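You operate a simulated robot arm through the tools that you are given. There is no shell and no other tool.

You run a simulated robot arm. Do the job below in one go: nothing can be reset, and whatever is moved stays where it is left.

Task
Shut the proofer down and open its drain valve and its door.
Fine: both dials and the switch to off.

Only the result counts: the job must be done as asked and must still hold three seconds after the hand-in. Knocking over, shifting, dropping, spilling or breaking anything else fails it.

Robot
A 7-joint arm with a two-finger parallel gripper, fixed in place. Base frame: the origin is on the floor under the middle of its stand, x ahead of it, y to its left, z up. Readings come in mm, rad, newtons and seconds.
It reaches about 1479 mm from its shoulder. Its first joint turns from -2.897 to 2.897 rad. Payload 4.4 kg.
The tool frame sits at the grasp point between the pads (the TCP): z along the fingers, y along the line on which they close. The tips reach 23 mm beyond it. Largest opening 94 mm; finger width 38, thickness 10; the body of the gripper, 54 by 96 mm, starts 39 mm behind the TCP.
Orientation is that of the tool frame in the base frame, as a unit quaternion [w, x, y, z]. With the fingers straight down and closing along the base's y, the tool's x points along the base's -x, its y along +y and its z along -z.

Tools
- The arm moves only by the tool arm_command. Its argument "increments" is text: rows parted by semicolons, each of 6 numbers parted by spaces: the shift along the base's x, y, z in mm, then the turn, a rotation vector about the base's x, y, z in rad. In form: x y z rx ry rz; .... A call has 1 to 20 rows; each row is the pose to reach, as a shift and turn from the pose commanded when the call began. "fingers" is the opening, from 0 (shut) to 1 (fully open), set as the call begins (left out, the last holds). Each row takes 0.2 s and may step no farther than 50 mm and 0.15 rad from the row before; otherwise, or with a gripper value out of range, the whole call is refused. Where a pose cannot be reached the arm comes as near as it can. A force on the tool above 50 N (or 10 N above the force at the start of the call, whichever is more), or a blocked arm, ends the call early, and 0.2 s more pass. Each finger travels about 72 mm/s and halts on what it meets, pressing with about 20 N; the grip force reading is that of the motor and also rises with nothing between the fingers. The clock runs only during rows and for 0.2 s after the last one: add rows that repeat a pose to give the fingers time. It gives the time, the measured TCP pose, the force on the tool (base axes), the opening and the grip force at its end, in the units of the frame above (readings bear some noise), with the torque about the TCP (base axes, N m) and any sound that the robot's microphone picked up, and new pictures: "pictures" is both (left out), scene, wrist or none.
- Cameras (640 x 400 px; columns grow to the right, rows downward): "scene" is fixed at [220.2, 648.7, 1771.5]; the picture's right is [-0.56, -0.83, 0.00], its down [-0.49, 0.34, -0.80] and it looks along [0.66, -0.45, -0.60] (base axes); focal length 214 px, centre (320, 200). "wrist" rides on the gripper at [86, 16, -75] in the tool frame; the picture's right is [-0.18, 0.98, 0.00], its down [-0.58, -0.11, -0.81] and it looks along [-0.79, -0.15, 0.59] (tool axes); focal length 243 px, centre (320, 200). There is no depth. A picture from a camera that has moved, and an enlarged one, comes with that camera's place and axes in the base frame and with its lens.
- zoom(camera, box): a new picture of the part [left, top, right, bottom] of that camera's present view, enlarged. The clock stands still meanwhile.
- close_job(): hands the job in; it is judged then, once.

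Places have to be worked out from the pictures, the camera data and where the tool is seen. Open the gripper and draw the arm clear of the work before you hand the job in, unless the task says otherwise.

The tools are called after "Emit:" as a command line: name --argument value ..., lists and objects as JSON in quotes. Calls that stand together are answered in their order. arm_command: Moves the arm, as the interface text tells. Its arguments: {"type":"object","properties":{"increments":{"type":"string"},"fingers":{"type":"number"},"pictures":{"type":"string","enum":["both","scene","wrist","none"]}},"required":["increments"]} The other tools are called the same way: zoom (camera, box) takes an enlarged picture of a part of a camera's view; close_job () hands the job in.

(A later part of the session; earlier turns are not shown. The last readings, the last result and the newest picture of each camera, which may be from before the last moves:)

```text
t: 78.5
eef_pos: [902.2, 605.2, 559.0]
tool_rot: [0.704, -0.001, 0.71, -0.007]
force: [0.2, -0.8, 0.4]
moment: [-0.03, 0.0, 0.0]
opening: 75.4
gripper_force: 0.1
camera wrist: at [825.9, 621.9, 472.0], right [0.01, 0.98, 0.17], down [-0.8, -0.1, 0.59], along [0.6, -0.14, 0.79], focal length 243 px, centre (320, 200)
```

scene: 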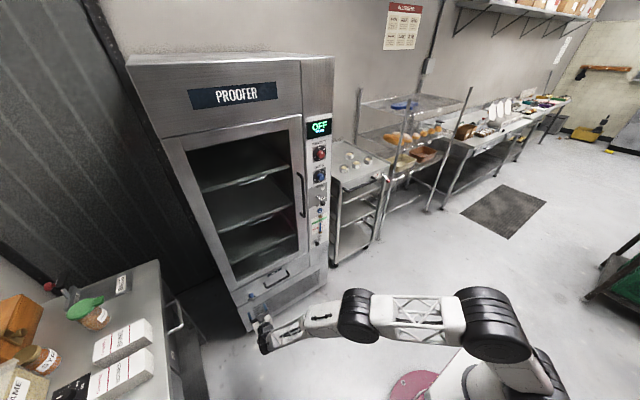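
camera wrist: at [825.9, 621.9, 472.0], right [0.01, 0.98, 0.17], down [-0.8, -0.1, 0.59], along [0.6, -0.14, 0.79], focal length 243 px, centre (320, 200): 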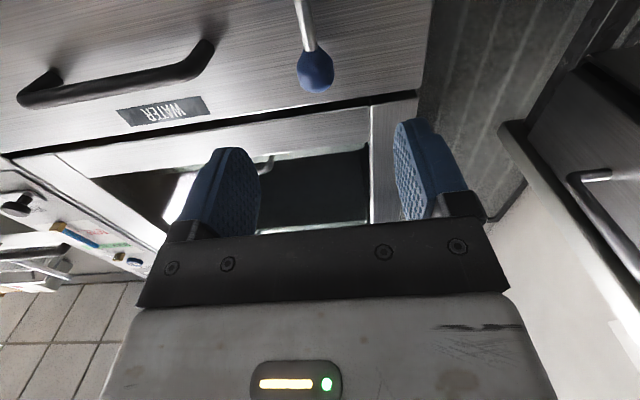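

Roll 0 is reached and the crank still points straight up, ball at ≈(1012.7,602,561). I advance with the pads on either side of it and close.

Emit:
arm_command --increments "20 -2 1 0 0 0; 45 -3.2 2 0.01 0 0; 70 -3.2 2 0.01 0 0; 90 -3.2 2 0.01 0 0; 105 -3.2 2 0.01 0 0; 105 -3.2 2 0.01 0 0" --pictures "wrist"

Emit:
arm_command --increments "0 0 0 0 0 0; 0 0 0 0 0 0; 0 0 0 0 0 0; 0 0 0 0 0 0; 0 0 0 0 0 0" --fingers 0.2 --pictures "wrist"

```text
t: 79.9
eef_pos: [1006.4, 600.8, 561.6]
tool_rot: [0.704, 0.003, 0.71, -0.005]
force: [0.1, -0.2, -0.2]
moment: [0.03, 0.01, -0.01]
opening: 75.3
gripper_force: 0.1
camera wrist: at [931.0, 618.8, 474.7], right [0.01, 0.98, 0.18], down [-0.8, -0.1, 0.59], along [0.6, -0.15, 0.79], focal length 243 px, centre (320, 200)
```

wrist: 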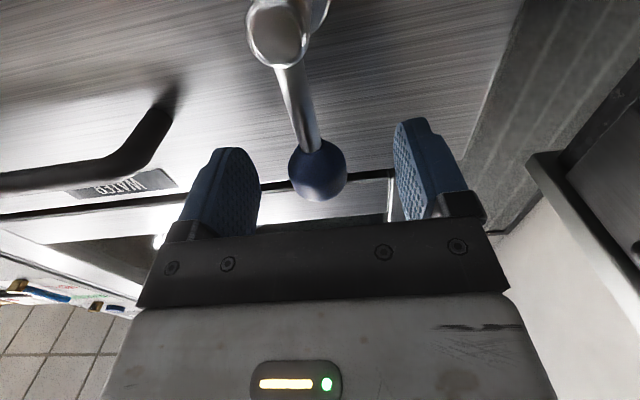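

```text
t: 81.1
eef_pos: [1006.7, 600.2, 561.5]
tool_rot: [0.704, 0.002, 0.71, -0.004]
force: [-4.3, -13.9, 4.1]
moment: [-0.29, -0.14, -0.08]
opening: 27.3
gripper_force: 45.1
camera wrist: at [931.0, 618.4, 474.8], right [0.01, 0.98, 0.18], down [-0.8, -0.1, 0.59], along [0.6, -0.15, 0.79], focal length 243 px, centre (320, 200)
```

wrist: 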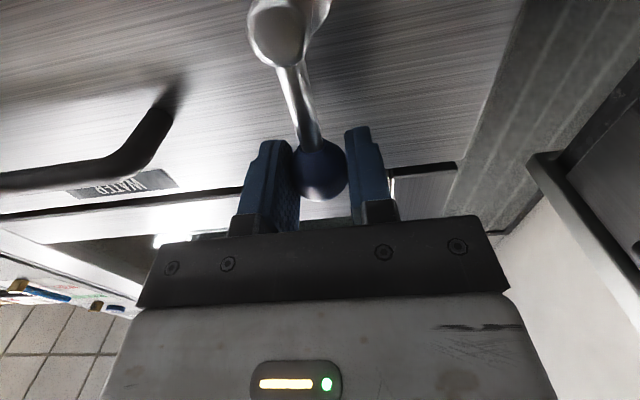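

The ball is held squarely. I test gently which way the crank turns, first counter-clockwise (toward +y) along its arc about (602,499) with the tool rolling along.

Emit:
arm_command --increments "0 1.5 0 -0.025 0 0; 0 3.1 -0.1 -0.05 0 0; 0 4.7 -0.2 -0.075 0 0; 0 6.2 -0.3 -0.10 0 0; 0 7.7 -0.5 -0.125 0 0; 0 9.3 -0.7 -0.15 0 0" --pictures "wrist"

```text
t: 81.7
eef_pos: [1007.2, 600.1, 561.9]
tool_rot: [0.704, -0.012, 0.71, -0.021]
force: [-18.5, -23.0, 13.5]
moment: [-0.07, -0.5, -0.28]
opening: 27.4
gripper_force: 44.9
stopped in row 2: the force on the tool passed its limit at 56 N (the readings are from after the stop); the commanded pose is now the measured one
camera wrist: at [931.2, 615.5, 473.6], right [0.01, 0.99, 0.14], down [-0.8, -0.07, 0.59], along [0.6, -0.12, 0.79], focal length 243 px, centre (320, 200)
```

wrist: 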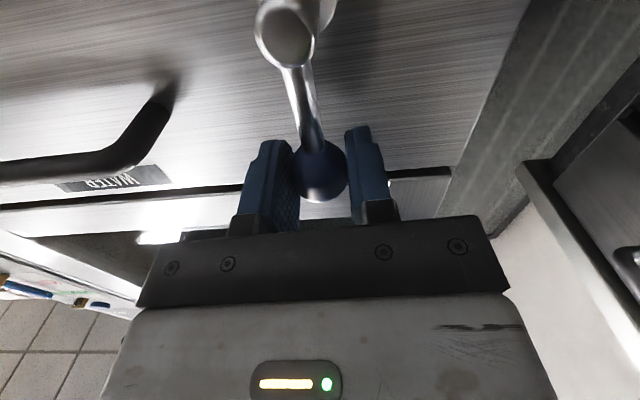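

Counter-clockwise is blocked straight away, which is the closed stop. I try clockwise (toward −y), following the arc.

Emit:
arm_command --increments "-0.5 -1.5 0 0.025 0 0; -0.5 -3.1 -0.1 0.06 0 0; -0.5 -4.7 -0.2 0.085 0 0; -0.5 -6.2 -0.3 0.11 0 0; -0.5 -7.7 -0.5 0.135 0 0; -0.5 -9.3 -0.7 0.16 0 0" --pictures "wrist"

```text
t: 83.1
eef_pos: [1005.1, 592.7, 561.7]
tool_rot: [0.703, 0.044, 0.709, 0.038]
force: [4.3, 5.1, -1.7]
moment: [0.24, -0.11, 0.02]
opening: 27.5
gripper_force: 45.4
camera wrist: at [929.7, 621.0, 476.3], right [0.01, 0.96, 0.3], down [-0.8, -0.17, 0.57], along [0.6, -0.24, 0.76], focal length 243 px, centre (320, 200)
```

wrist: 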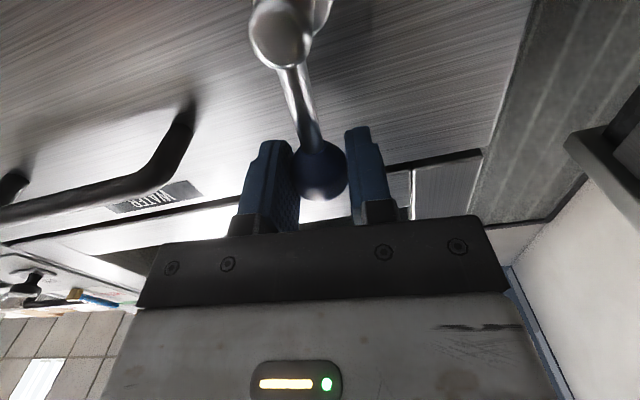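

It turns freely clockwise. I continue along the arc in 0.1 rad steps with the tool rolling in step.

Emit:
arm_command --increments "0 -6.1 -1.1 0.10 0 0; 0 -12.1 -2.8 0.20 0 0; 0 -17.8 -5.1 0.30 0 0; 0 -23.3 -8.0 0.40 0 0; 0 -28.5 -11.4 0.50 0 0; 0 -33.3 -15.3 0.60 0 0; 0 -37.7 -19.6 0.70 0 0" --pictures "wrist"

```text
t: 84.7
eef_pos: [1015.5, 592.2, 570.8]
tool_rot: [0.659, 0.232, 0.692, 0.183]
force: [-21.9, 1.8, -36.4]
moment: [-0.14, 0.16, 0.06]
opening: 27.4
gripper_force: 45.3
out of reach, approached as far as the arm can: row 4, 5, 6, 7
camera wrist: at [940.1, 660.2, 511.0], right [0.08, 0.71, 0.7], down [-0.8, -0.37, 0.47], along [0.6, -0.6, 0.53], focal length 243 px, centre (320, 200)
```

wrist: 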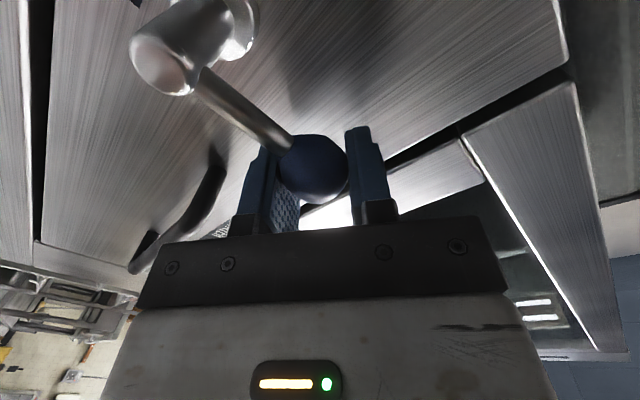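

The arm ran into its roll limit here, so it can't roll further with the crank this way. I release, back out while unrolling, and will push the crank on with closed fingers instead.

Emit:
arm_command --increments "0 0 0 0 0 0; 0 0 0 0 0 0; 0 0 0 0 0 0; -15 0 0 0 0 0; -35 0 0 -0.1 0 0; -60 0 0 -0.2 0 0; -85 0 0 -0.3 0 0; -110 0 0 -0.4 0 0; -110 0 0 -0.4 0 0" --fingers 0.8

```text
t: 86.7
eef_pos: [906.8, 595.3, 574.3]
tool_rot: [0.693, 0.097, 0.713, 0.043]
force: [0.6, -0.4, -0.2]
moment: [-0.01, -0.04, 0.01]
opening: 75.3
gripper_force: 0.1
camera wrist: at [831.0, 635.1, 493.5], right [0.08, 0.92, 0.37], down [-0.8, -0.16, 0.58], along [0.59, -0.34, 0.73], focal length 243 px, centre (320, 200)
```

scene: 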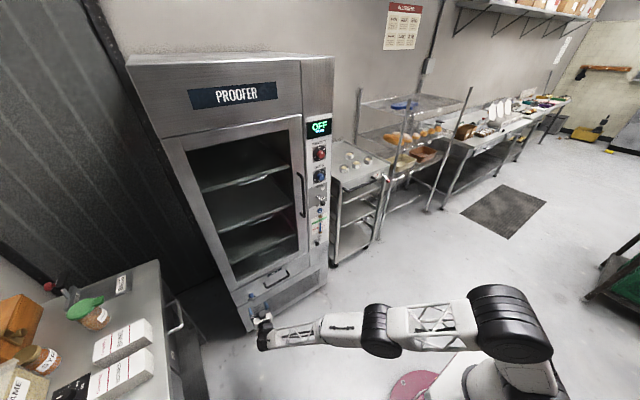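
wrist: 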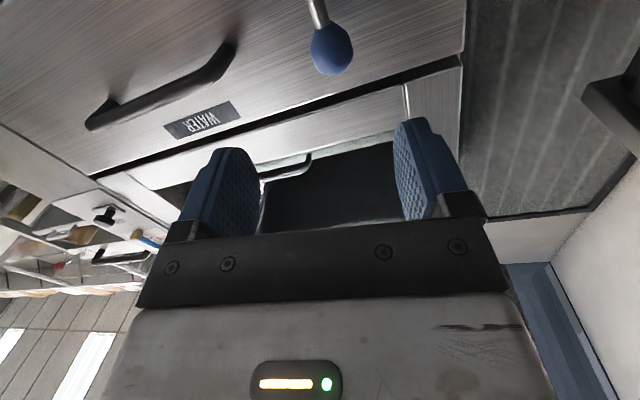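

The crank has swung back to nearly upright, ball at ≈(603,558). I correct the tilt and roll to −2.36 with fingers closed in free air, to use their broad face as a pusher from the upper-left side.

Emit:
arm_command --increments "-5 10 5 0 -0.036 0.073; -5 20 10 0 -0.036 0.073; -5 20 10 0 -0.036 0.073" --fingers 0 --pictures "none"

Emit:
arm_command --increments "0 1 2 -0.15 0 0; 0 2 4 -0.30 0 0; 0 3 5 -0.45 0 0; 0 4 5 -0.60 0 0; 0 5 5 -0.75 0 0; 0 6 5 -0.90 0 0; 0 7 5 -1.05 0 0; 0 8 5 -1.20 0 0; 0 9 5 -1.35 0 0; 0 10 5 -1.50 0 0; 0 11 5 -1.65 0 0; 0 12 5 -1.80 0 0; 0 13 5 -1.95 0 0; 0 14 5 -2.10 0 0; 0 15 5 -2.25 0 0; 0 15 5 -2.40 0 0; 0 15 5 -2.54 0 0; 0 15 5 -2.54 0 0"

```text
t: 87.5
eef_pos: [901.9, 614.5, 582.4]
tool_rot: [0.704, 0.07, 0.703, 0.07]
force: [1.0, 1.0, 0.2]
moment: [0.0, 0.0, 0.04]
opening: 0.0
gripper_force: 20.2
```

```text
t: 91.3
eef_pos: [902.1, 627.4, 589.2]
tool_rot: [-0.277, 0.651, -0.275, 0.651]
force: [-0.9, -0.1, -0.1]
moment: [-0.01, -0.02, -0.01]
opening: 0.0
gripper_force: 20.2
camera wrist: at [827.2, 556.5, 635.8], right [0.0, -0.55, -0.83], down [-0.81, 0.49, -0.33], along [0.59, 0.67, -0.45], focal length 243 px, centre (320, 200)
```

scene: 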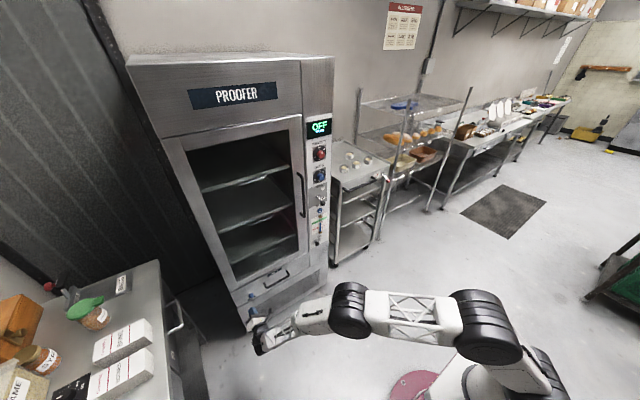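
wrist: 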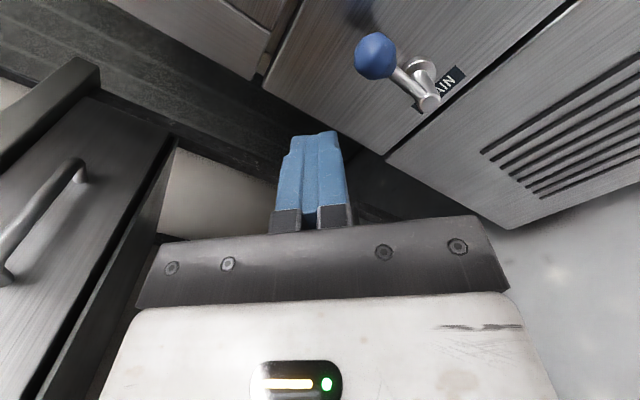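

The ball is upright at ≈(600.5,559.5). I advance the closed fingers to the upper-left of the ball, tips just past it but short of the panel.

Emit:
arm_command --increments "25 0 0 0 0 0; 50 0 0 0 0 0; 75 0 0 0 0 0; 95 0 0 0 0 0; 105 0 0 0 0 0; 105 0 0 0 0 0" --pictures "wrist"

```text
t: 92.7
eef_pos: [1007.6, 627.4, 588.0]
tool_rot: [-0.276, 0.652, -0.275, 0.651]
force: [1.0, 0.2, 0.1]
moment: [0.02, -0.02, 0.0]
opening: 0.0
gripper_force: 20.0
camera wrist: at [932.6, 555.6, 635.3], right [0.0, -0.55, -0.83], down [-0.81, 0.49, -0.33], along [0.59, 0.67, -0.45], focal length 243 px, centre (320, 200)
```

wrist: 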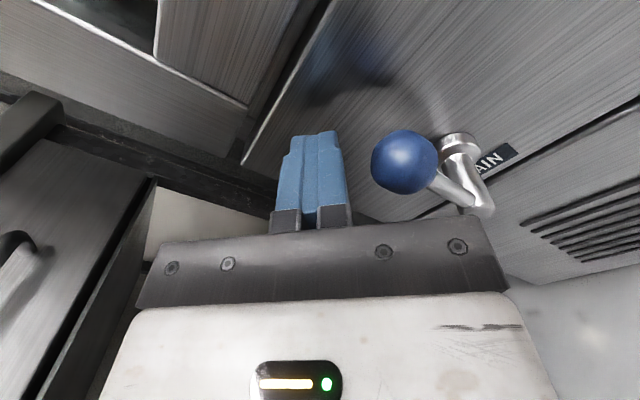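

Clear of everything, with the ball just to the lower right of the fingers. I push along the arc, clockwise.

Emit:
arm_command --increments "0 -10.5 -10.8 0 0 0; 0 -16.7 -11.1 0 0 0; 0 -22.8 -12 0 0 0; 0 -28.8 -13.6 0 0 0; 0 -34.6 -15.7 0 0 0; 0 -40.2 -18.4 0 0 0; 0 -45.5 -21.6 0 0 0; 0 -50.4 -25.4 0 0 0; 0 -55 -29.6 0 0 0"

```text
t: 94.7
eef_pos: [1007.2, 573.1, 559.3]
tool_rot: [-0.276, 0.652, -0.275, 0.651]
force: [-0.1, 1.2, 0.0]
moment: [0.01, 0.01, 0.03]
opening: 0.0
gripper_force: 20.0
camera wrist: at [932.2, 501.1, 607.0], right [0.0, -0.55, -0.83], down [-0.81, 0.49, -0.33], along [0.59, 0.67, -0.45], focal length 243 px, centre (320, 200)
```

scene: 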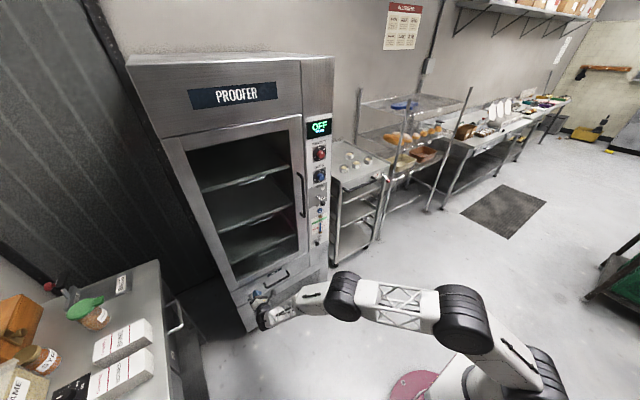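
wrist: 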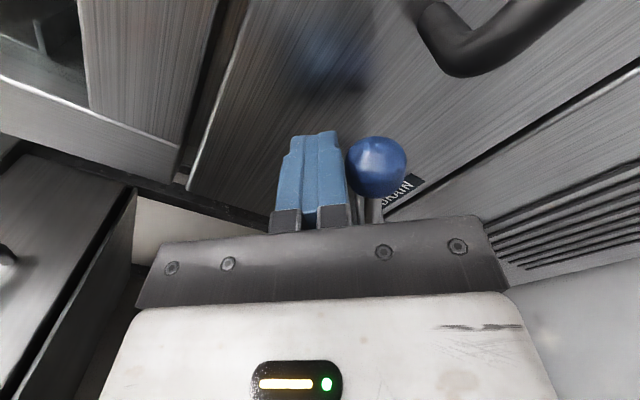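

The crank is at about 47° (ball ≈(555,539)) and turns with hardly any force. I keep pushing along the arc toward 90°.

Emit:
arm_command --increments "0 -4.1 -4.7 0 0 0; 0 -7.7 -9.7 0 0 0; 0 -10.8 -15.1 0 0 0; 0 -13.3 -20.7 0 0 0; 0 -15.2 -26.6 0 0 0; 0 -16.6 -32.7 0 0 0; 0 -17.3 -38.8 0 0 0; 0 -17.5 -43.2 0 0 0; 0 -17.5 -47 0 0 0; 0 -17.5 -50 0 0 0"

```text
t: 96.3
eef_pos: [1007.8, 557.1, 525.6]
tool_rot: [-0.278, 0.649, -0.276, 0.653]
force: [-31.9, -12.8, 23.0]
moment: [-0.16, 0.67, 0.16]
opening: 0.3
gripper_force: 20.0
stopped in row 8: the force on the tool passed its limit at 66 N (the readings are from after the stop); the commanded pose is now the measured one
camera wrist: at [932.1, 484.7, 572.1], right [0.01, -0.55, -0.83], down [-0.8, 0.49, -0.33], along [0.59, 0.67, -0.44], focal length 243 px, centre (320, 200)
```

scene: 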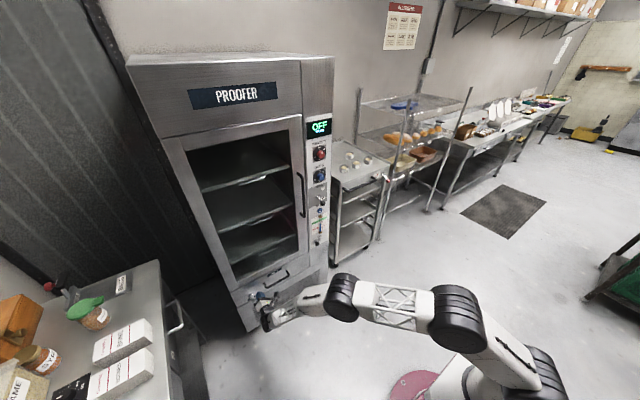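
wrist: 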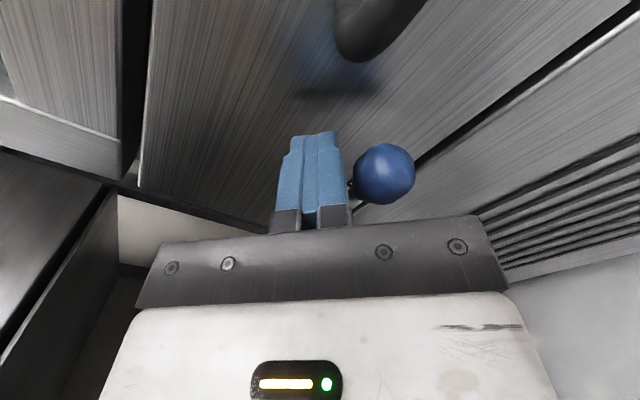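

The ball is now at ≈(540,498), exactly 90° clockwise and against its stop. I lift the fingers away and back out, then check.

Emit:
arm_command --increments "0 4 5 0 0 0; 0 10 14 0 0 0; 0 14 20 0 0 0; -25 14 22 0 0 0; -55 14 24 0 0 0; -85 14 26 0 0 0; -115 14 30 0 0 0; -115 14 30 0 0 0"

Emit:
zoom --camera "wrist" --box '[320, 20, 480, 140]'

Emit:
zoom --camera "scene" --box '[230, 260, 310, 320]'

```text
t: 98.1
eef_pos: [894.5, 572.4, 553.1]
tool_rot: [-0.277, 0.65, -0.274, 0.653]
force: [0.7, -0.2, -0.2]
moment: [-0.02, -0.02, -0.01]
opening: 0.0
gripper_force: 19.8
camera wrist: at [818.0, 499.5, 600.0], right [0.0, -0.55, -0.83], down [-0.81, 0.49, -0.33], along [0.59, 0.67, -0.44], focal length 243 px, centre (320, 200)
```

scene: 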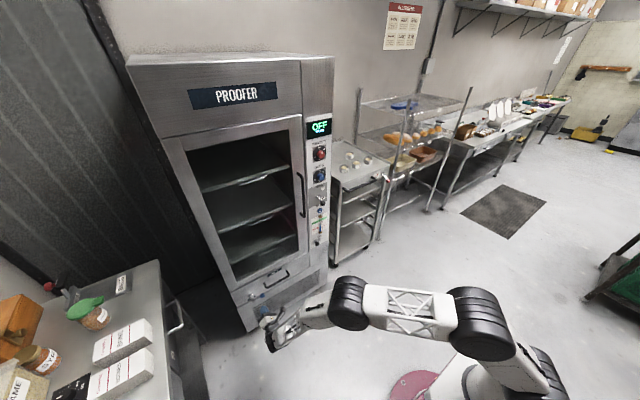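
wrist: 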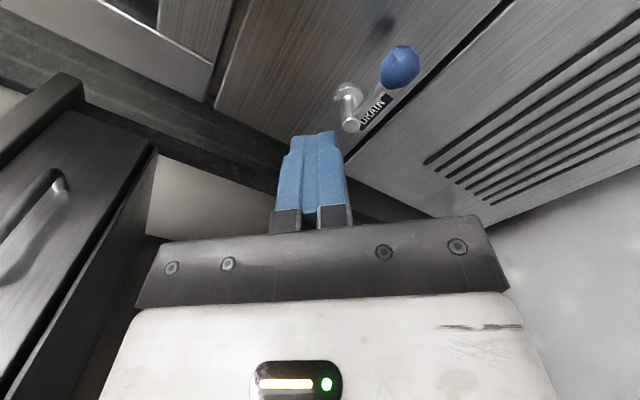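

```text
3.33 times, centred on (400, 80) of wrist
camera zoom: at [818.0, 499.5, 600.0], right [0.0, -0.55, -0.83], down [-0.81, 0.49, -0.33], along [0.59, 0.67, -0.44], focal length 809 px, centre (53, 600)
```

zoom: 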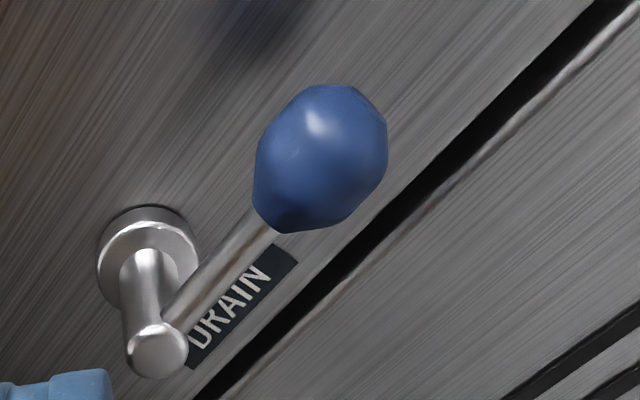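

```text
6.67 times, centred on (270, 290) of scene
camera zoom: at [220.2, 648.7, 1771.5], right [-0.56, -0.83, 0.0], down [-0.49, 0.34, -0.8], along [0.66, -0.45, -0.6], focal length 1430 px, centre (653, -400)
```

zoom: 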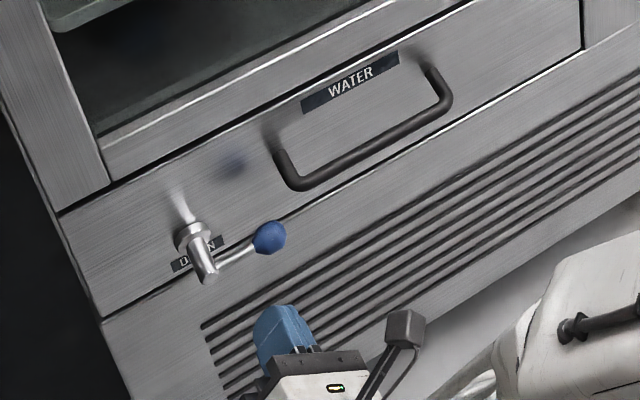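

The drain crank now lies horizontal at its open stop. Last is the door, hinged on the left with its vertical bar handle at about (1008,206), z≈1000–1270. I move in front of the handle with roll 0 and fingers open, staying back from the front.

Emit:
arm_command --increments "-5 -20 33 0.13 0 0; -10 -40 66 0.26 0 0; -10 -60 99 0.39 0 0; -10 -80 132 0.52 0 0; -10 -100 165 0.65 0 0; -10 -120 198 0.78 0 0; -10 -140 231 0.91 0 0; -10 -160 264 1.04 0 0; -10 -180 297 1.17 0 0; -10 -200 330 1.30 0 0; -10 -220 363 1.43 0 0; -10 -240 396 1.56 0 0; -10 -260 429 1.69 0 0; -10 -280 462 1.82 0 0; -10 -300 495 1.95 0 0; -10 -320 528 2.08 0 0; -10 -345 560 2.21 0 0; -10 -365 587 2.34 0 0; -10 -365 587 2.34 0 0" --fingers 0.7

```text
t: 102.1
eef_pos: [884.4, 204.5, 1142.9]
tool_rot: [0.706, 0.002, 0.708, -0.001]
force: [0.0, 0.4, -0.1]
moment: [-0.01, 0.01, 0.01]
opening: 66.0
gripper_force: 0.0
camera wrist: at [808.6, 222.2, 1055.0], right [0.0, 0.98, 0.19], down [-0.81, -0.11, 0.58], along [0.59, -0.15, 0.79], focal length 243 px, centre (320, 200)
```

scene: 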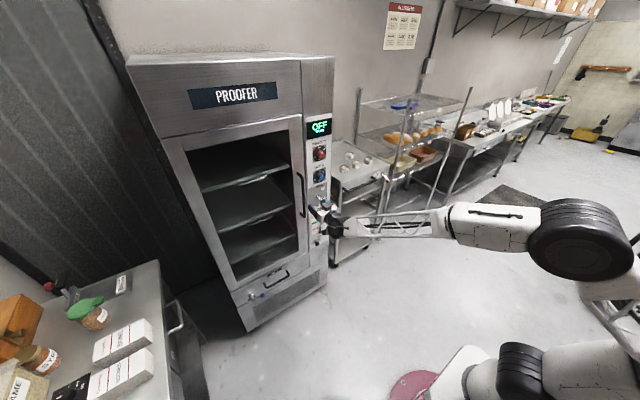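
wrist: 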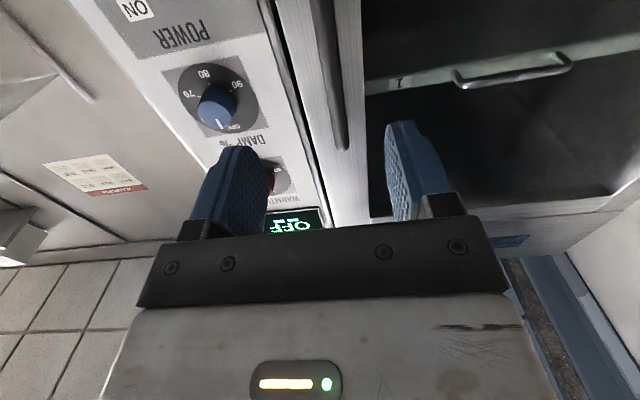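

The bar appears at y≈211.5 (weakly dependent on depth) and x≈1010. I advance with the pads on either side of it.

Emit:
arm_command --increments "25 4 0 0 0 0; 50 7 0 0 0 0; 75 7 0 0 0 0; 100 7 0 0 0 0; 115 7 0 0 0 0; 122 7 0 0 0 0; 122 7 0 0 0 0"

```text
t: 103.7
eef_pos: [1006.1, 212.3, 1142.0]
tool_rot: [0.706, 0.001, 0.708, -0.001]
force: [0.7, 0.7, -0.3]
moment: [-0.02, -0.03, -0.03]
opening: 65.6
gripper_force: 0.1
camera wrist: at [930.0, 230.9, 1053.9], right [0.0, 0.98, 0.18], down [-0.81, -0.11, 0.58], along [0.59, -0.15, 0.79], focal length 243 px, centre (320, 200)
```

scene: 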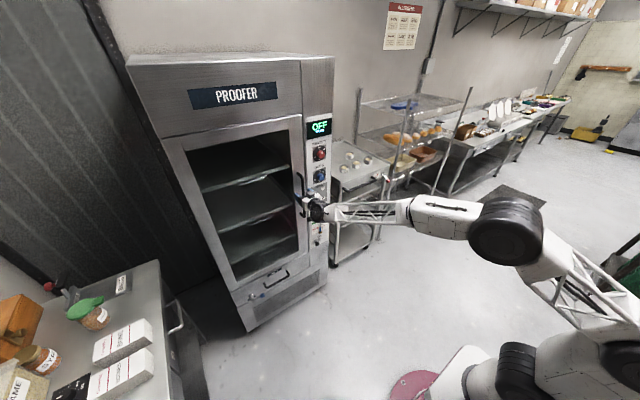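
wrist: 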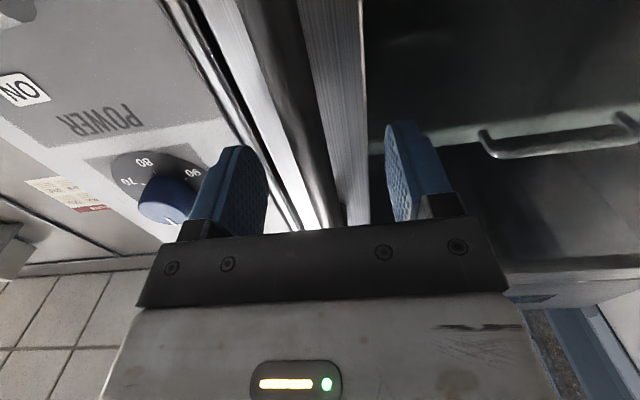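

The bar runs right between the pads at the TCP. I close on it.

Emit:
arm_command --increments "0 0 0 0 0 0; 0 0 0 0 0 0; 0 0 0 0 0 0; 0 0 0 0 0 0" --fingers 0 --pictures "wrist"

```text
t: 104.7
eef_pos: [1004.9, 210.6, 1142.2]
tool_rot: [0.706, 0.002, 0.708, -0.002]
force: [-9.5, -37.1, 0.2]
moment: [-0.21, 0.07, -0.32]
opening: 15.7
gripper_force: 45.0
camera wrist: at [930.0, 229.3, 1053.9], right [0.01, 0.98, 0.18], down [-0.81, -0.1, 0.58], along [0.59, -0.15, 0.79], focal length 243 px, centre (320, 200)
```

wrist: 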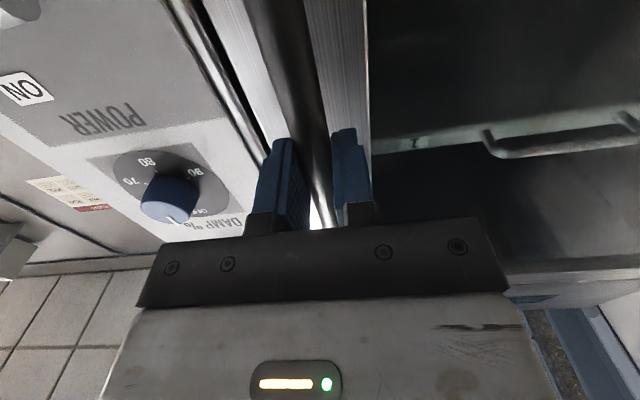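

The handle is gripped (bar ≈16 mm, its axis near y≈208.5). I take out the side force and pull gently along the door's arc, with the hinge judged near (1065,690).

Emit:
arm_command --increments "0 -2.3 0 0 0 0; -5 -1.6 0 0 0 0; -10 -0.9 0 0 0 0; -15 -0.1 0 0 0 0; -20 0.7 0 0 0 0; -24 1.3 0 0 0 0"

```text
t: 106.1
eef_pos: [980.6, 214.0, 1142.4]
tool_rot: [0.705, 0.001, 0.709, -0.001]
force: [1.2, -22.9, -2.8]
moment: [-0.07, 0.26, -0.24]
opening: 15.5
gripper_force: 45.0
camera wrist: at [906.1, 231.8, 1054.0], right [0.0, 0.98, 0.18], down [-0.8, -0.11, 0.58], along [0.59, -0.15, 0.79], focal length 243 px, centre (320, 200)
```

scene: 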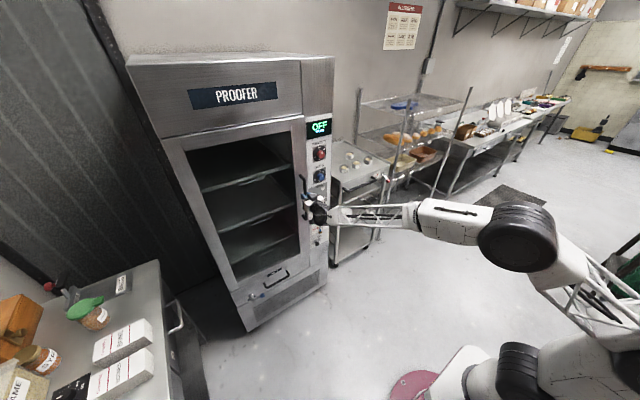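
wrist: 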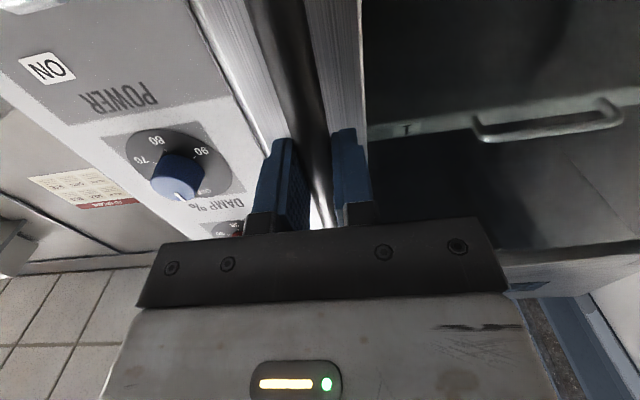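

The door comes away easily with no latch. A mild −y force says the arc has slightly less sideways travel, so I trim that and keep pulling to about 0.25 rad.

Emit:
arm_command --increments "-6 -1 0 0 0 0; -12 0.2 0 0 0 0; -24 2.5 0 0 0 0; -35 5 0 0 0 0; -47 7.8 0 0 0 0; -59 10.8 0 0 0 0; -70.5 14.1 0 0 0 0; -82 17.8 0 0 0 0; -93 21.7 0 0 0 0"

```text
t: 107.8
eef_pos: [907.0, 231.0, 1140.9]
tool_rot: [0.705, 0.001, 0.709, -0.001]
force: [5.7, 15.6, -1.0]
moment: [-0.02, 0.93, 0.15]
opening: 15.7
gripper_force: 45.1
stopped in row 8: the force on the tool passed its limit at 52 N (the readings are from after the stop); the commanded pose is now the measured one
camera wrist: at [831.3, 248.2, 1054.0], right [0.0, 0.98, 0.18], down [-0.8, -0.11, 0.58], along [0.59, -0.15, 0.79], focal length 243 px, centre (320, 200)
```

scene: 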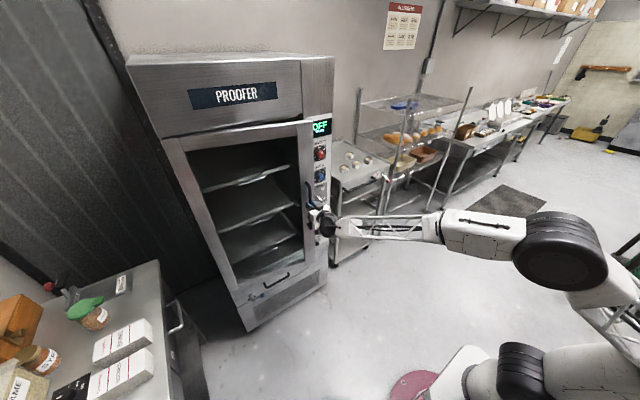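
wrist: 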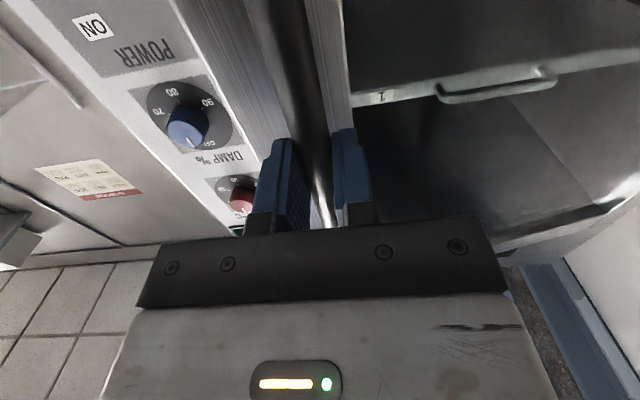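

The door is open about 12° and the path fits a hinge near (1068,690). I continue along that arc to about 0.4 rad.

Emit:
arm_command --increments "-9 4 0 0 0 0; -19 8 0 0 0 0; -30 12.5 0 0 0 0; -41.5 17.5 0 0 0 0; -52 22.5 0 0 0 0; -63.3 28 0 0 0 0; -74 34 0 0 0 0; -84.5 39.7 0 0 0 0; -95 46 0 0 0 0"

```text
t: 109.1
eef_pos: [849.6, 251.5, 1141.0]
tool_rot: [0.706, 0.003, 0.708, -0.002]
force: [-5.2, -12.0, 3.9]
moment: [-0.22, 0.46, -0.19]
opening: 15.6
gripper_force: 45.3
stopped in row 6: the force on the tool passed its limit at 53 N (the readings are from after the stop); the commanded pose is now the measured one
camera wrist: at [774.0, 270.3, 1054.0], right [0.01, 0.98, 0.18], down [-0.81, -0.11, 0.58], along [0.59, -0.15, 0.79], focal length 243 px, centre (320, 200)
```

scene: 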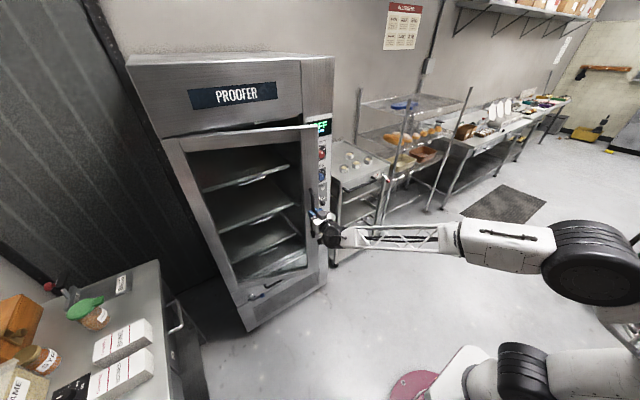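
wrist: 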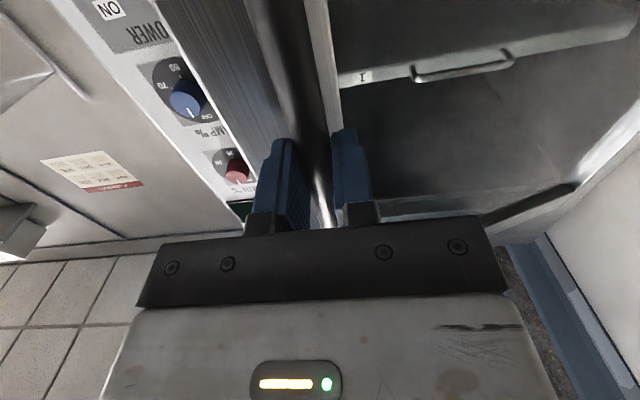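

The door is at about 19°. The force shows the arc is slightly flatter than assumed, so I refit (hinge ≈(1052,690)) and pull a bit more.

Emit:
arm_command --increments "-5 1 0 0 0 0; -10 3.3 0 0 0 0; -15.5 6 0 0 0 0; -21 9 0 0 0 0; -26.5 12 0 0 0 0; -32 15 0 0 0 0; -37 18 0 0 0 0; -42 21 0 0 0 0"

```text
t: 110.9
eef_pos: [807.4, 273.6, 1141.2]
tool_rot: [0.706, 0.001, 0.708, -0.001]
force: [-0.3, -3.2, 1.9]
moment: [-0.09, 0.66, -0.09]
opening: 16.1
gripper_force: 45.1
camera wrist: at [732.4, 291.2, 1054.0], right [0.01, 0.98, 0.18], down [-0.8, -0.11, 0.58], along [0.59, -0.15, 0.79], focal length 243 px, centre (320, 200)
```

scene: 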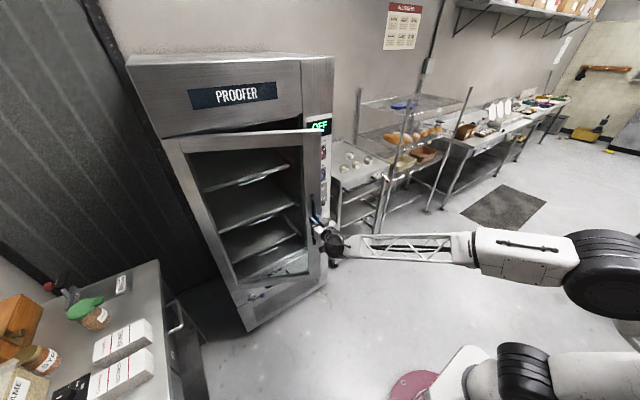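
wrist: 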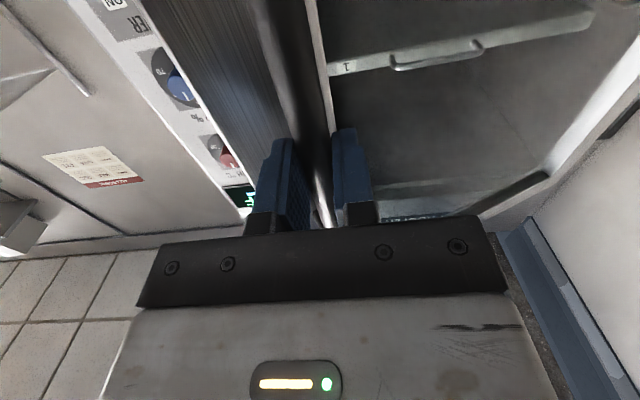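

That arc fits well, with forces near zero. I continue pulling along it to about 0.6 rad.

Emit:
arm_command --increments "-10 5.8 0 0 0 0; -20.5 12.2 0 0 0 0; -30.5 18.6 0 0 0 0; -40.4 25.3 0 0 0 0; -50 32.3 0 0 0 0; -59.6 39.7 0 0 0 0; -69 47.3 0 0 0 0"

```text
t: 112.5
eef_pos: [738.7, 320.5, 1140.7]
tool_rot: [0.707, 0.002, 0.708, -0.001]
force: [-10.0, -13.2, 0.8]
moment: [-0.35, 0.53, -0.27]
opening: 15.8
gripper_force: 44.9
camera wrist: at [663.0, 339.4, 1054.1], right [0.01, 0.98, 0.19], down [-0.81, -0.11, 0.58], along [0.59, -0.15, 0.79], focal length 243 px, centre (320, 200)
```

scene: 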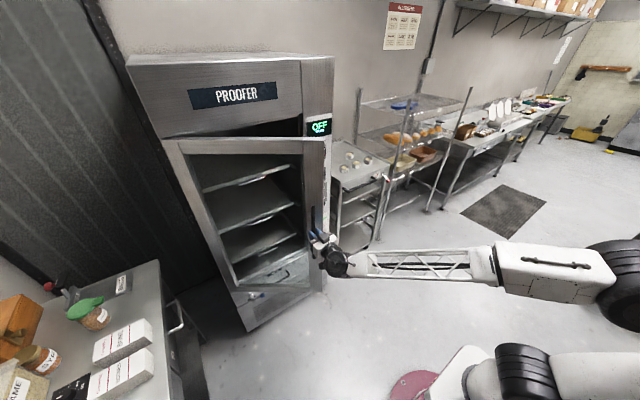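
wrist: 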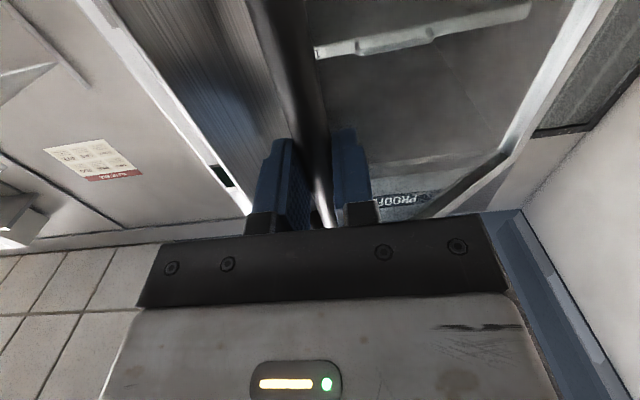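

The door is at about 34° and the arm is still comfortable. I continue along the same arc.

Emit:
arm_command --increments "-8 6.5 0 0 0 0; -16.5 14.3 0 0 0 0; -25.3 22.7 0 0 0 0; -33.8 31.5 0 0 0 0; -42.2 40.3 0 0 0 0; -50.2 49.4 0 0 0 0; -58.2 58.6 0 0 0 0; -65.7 68 0 0 0 0"

```text
t: 114.3
eef_pos: [672.3, 390.1, 1141.1]
tool_rot: [0.706, 0.002, 0.708, -0.002]
force: [-17.6, -14.7, 5.7]
moment: [-0.21, -0.79, -0.17]
opening: 15.9
gripper_force: 44.9
camera wrist: at [596.7, 407.8, 1053.9], right [0.01, 0.98, 0.18], down [-0.81, -0.11, 0.58], along [0.59, -0.15, 0.79], focal length 243 px, centre (320, 200)
```

scene: 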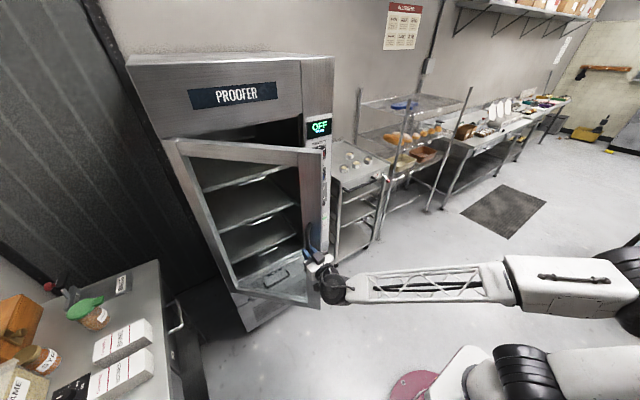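
wrist: 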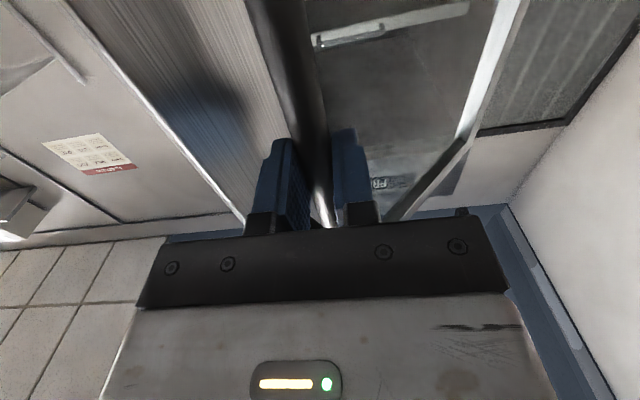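

About 46° open and still smooth. I continue toward 60°.

Emit:
arm_command --increments "-8 8.5 0 0 0 0; -15.5 18.3 0 0 0 0; -22.4 28.2 0 0 0 0; -29 38.3 0 0 0 0; -35.5 48.6 0 0 0 0; -41.7 59 0 0 0 0; -47.6 69.6 0 0 0 0; -53.2 80.2 0 0 0 0"

```text
t: 116.1
eef_pos: [618.6, 468.0, 1141.0]
tool_rot: [0.706, 0.002, 0.708, -0.001]
force: [-5.5, -3.5, 10.0]
moment: [-0.34, -0.42, -0.01]
opening: 15.9
gripper_force: 44.6
camera wrist: at [543.5, 486.7, 1053.7], right [0.01, 0.98, 0.19], down [-0.81, -0.11, 0.58], along [0.59, -0.15, 0.79], focal length 243 px, centre (320, 200)
```

scene: 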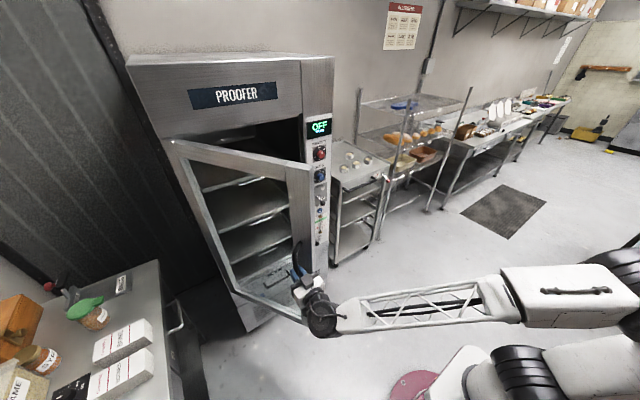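
wrist: 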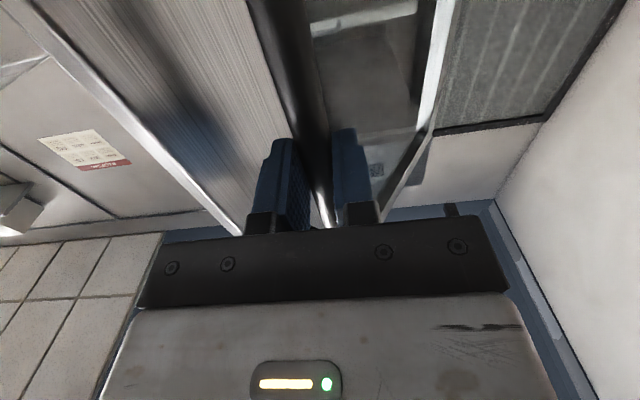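

About 57°. I continue a bit more along the arc, toward 70°.

Emit:
arm_command --increments "-5 11 0 0 0 0; -10 22 0 0 0 0; -14.5 33.3 0 0 0 0; -19 44.5 0 0 0 0; -23 56 0 0 0 0; -27 67 0 0 0 0; -30.5 78.5 0 0 0 0; -34 90 0 0 0 0"

```text
t: 117.9
eef_pos: [586.3, 559.7, 1140.5]
tool_rot: [0.706, 0.001, 0.708, -0.002]
force: [-29.8, -9.2, -5.9]
moment: [0.11, -0.14, -0.09]
opening: 15.9
gripper_force: 45.0
camera wrist: at [510.7, 577.5, 1053.1], right [0.0, 0.98, 0.18], down [-0.8, -0.11, 0.58], along [0.59, -0.15, 0.79], focal length 243 px, centre (320, 200)
```

scene: 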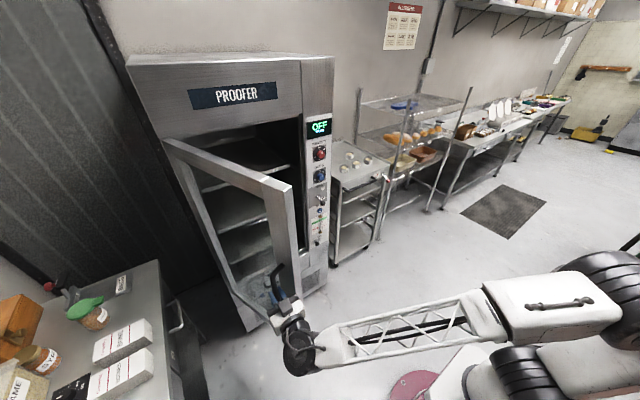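
wrist: 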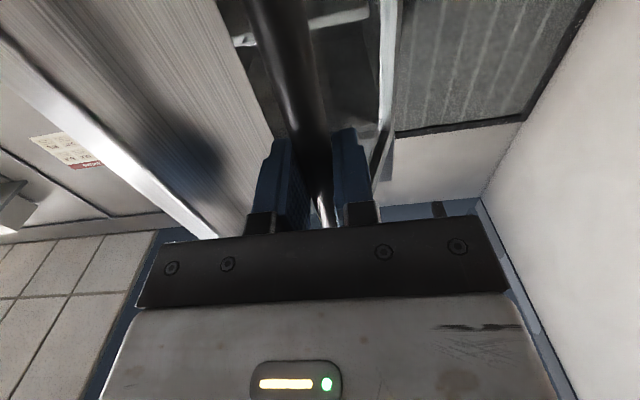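

About 69°. I relieve the x force and go on to roughly 75°.

Emit:
arm_command --increments "-2 0 0 0 0 0; -4.5 10 0 0 0 0; -7 20 0 0 0 0; -9.5 31 0 0 0 0; -11.5 42 0 0 0 0; -12.5 47 0 0 0 0"

```text
t: 119.3
eef_pos: [573.3, 605.5, 1140.1]
tool_rot: [0.706, 0.001, 0.708, -0.001]
force: [2.7, 0.2, -17.2]
moment: [0.11, -0.33, 0.02]
opening: 15.6
gripper_force: 45.2
camera wrist: at [498.2, 623.9, 1053.5], right [0.0, 0.98, 0.18], down [-0.8, -0.11, 0.58], along [0.59, -0.15, 0.79], focal length 243 px, centre (320, 200)
```

scene: 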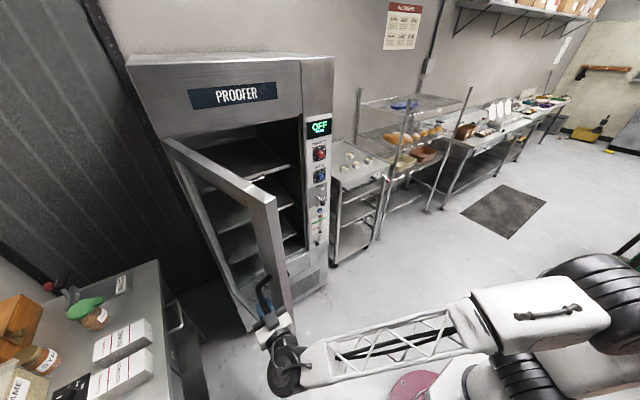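
wrist: 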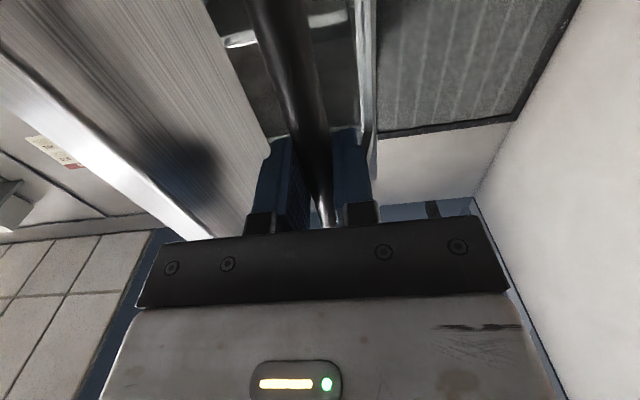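

The door stands at about 75°. There is still clearance between gripper and door, so I swing it slightly further to about 80°.

Emit:
arm_command --increments "-1.8 10 0.5 0 0 0; -3.3 20 1 0 0 0; -4.5 30 1 0 0 0; -5.5 40 1 0 0 0; -6 48 1 0 0 0; -6 48 1 0 0 0"

```text
t: 120.7
eef_pos: [567.5, 654.7, 1141.7]
tool_rot: [0.706, 0.001, 0.708, -0.001]
force: [-21.7, -1.9, -22.8]
moment: [0.12, 0.21, 0.04]
opening: 15.7
gripper_force: 44.9
camera wrist: at [491.5, 672.9, 1054.0], right [0.0, 0.98, 0.18], down [-0.8, -0.11, 0.58], along [0.59, -0.15, 0.79], focal length 243 px, centre (320, 200)
```

scene: 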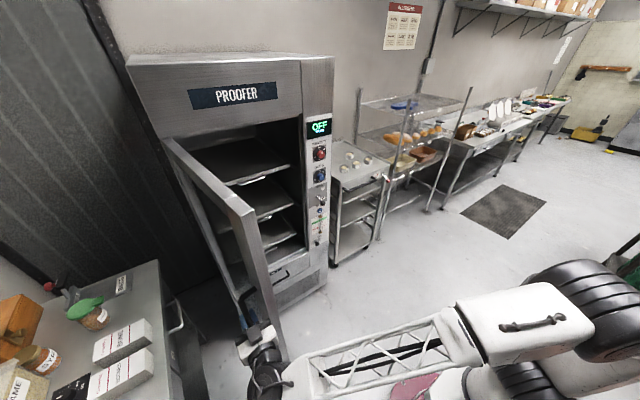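
wrist: 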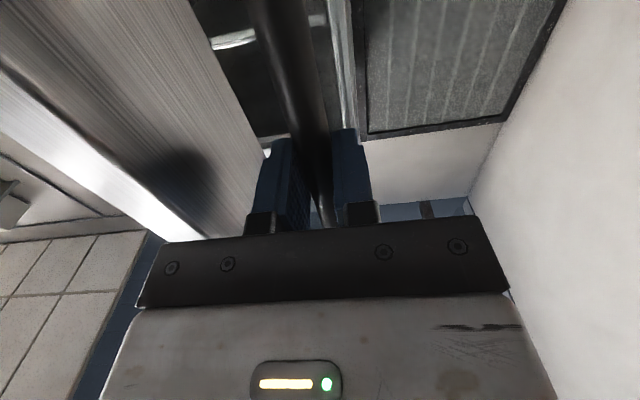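

The door stands at about 80°. I open the fingers just enough to free the bar without touching the door, then back straight out.

Emit:
arm_command --increments "0 0 0 0 0 0; 0 0 0 0 0 0; 0 0 0 0 0 0; -10 0 0 0 0 0; -25 0 0 0 0 0; -45 0 0 0 0 0; -65 0 0 0 0 0; -85 0 0 0 0 0; -105 0 0 0 0 0; -105 0 0 0 0 0" --fingers 0.4

```text
t: 122.9
eef_pos: [462.2, 654.5, 1142.6]
tool_rot: [0.706, 0.002, 0.708, -0.001]
force: [0.1, 0.8, 0.1]
moment: [0.02, -0.03, 0.04]
opening: 37.6
gripper_force: 0.1
camera wrist: at [386.8, 673.2, 1054.8], right [0.0, 0.98, 0.18], down [-0.8, -0.11, 0.58], along [0.59, -0.15, 0.79], focal length 243 px, centre (320, 200)
```

scene: 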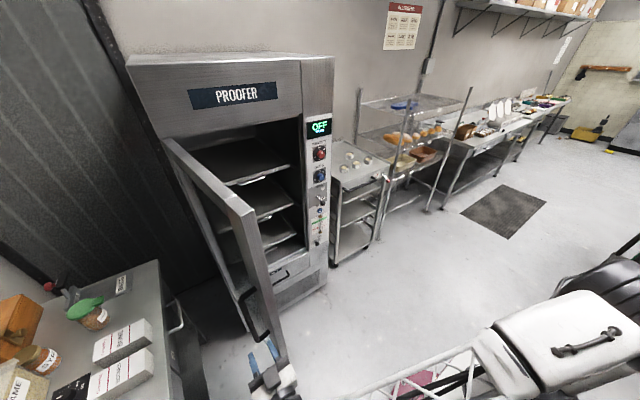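
wrist: 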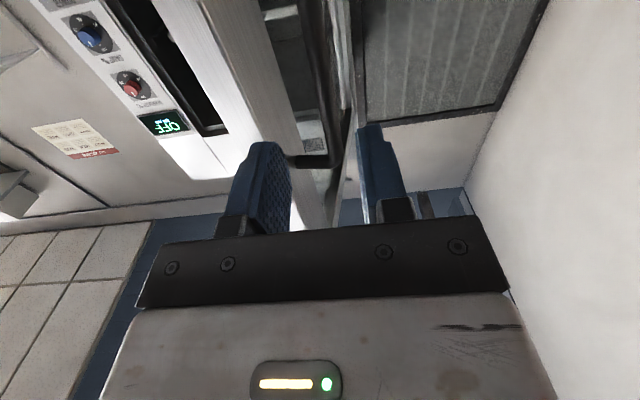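

The door stays put. I draw the arm away to the right, keeping clear of the door's free edge, and open the gripper fully.

Emit:
arm_command --increments "0 -40 5 0 0 0; 0 -80 10 0 0 0; 0 -120 15 0 0 0; 10 -160 20 0 0 0; 25 -200 25 0 0 0; 45 -240 30 0 0 0; 65 -280 35 0 0 0; 85 -320 40 0 0 0; 105 -360 45 0 0 0; 125 -400 50 0 0 0; 145 -440 55 0 0 0; 165 -480 60 0 0 0; 185 -515 65 0 0 0; 200 -545 70 0 0 0; 200 -545 70 0 0 0" --fingers 1

```text
t: 126.1
eef_pos: [661.5, 110.1, 1213.9]
tool_rot: [0.706, 0.002, 0.709, -0.001]
force: [0.9, 0.0, 0.7]
moment: [0.02, 0.03, -0.01]
opening: 93.9
gripper_force: 0.0
camera wrist: at [585.8, 127.6, 1125.2], right [0.0, 0.98, 0.18], down [-0.8, -0.11, 0.58], along [0.59, -0.15, 0.79], focal length 243 px, centre (320, 200)
```

scene: 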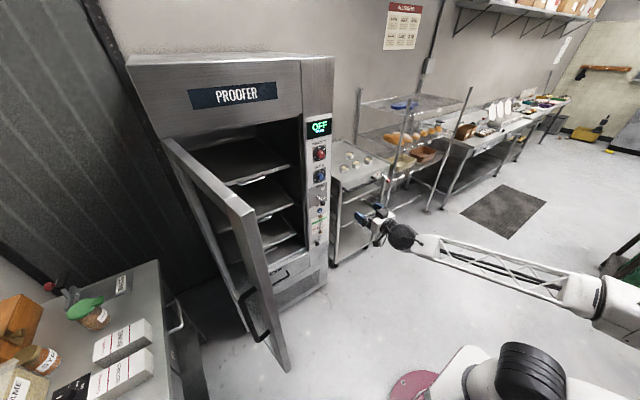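
wrist: 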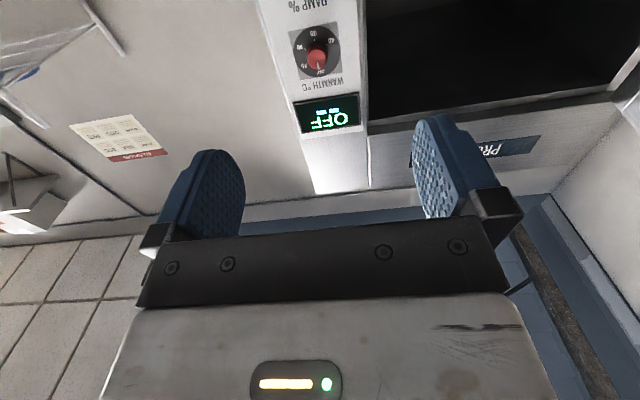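

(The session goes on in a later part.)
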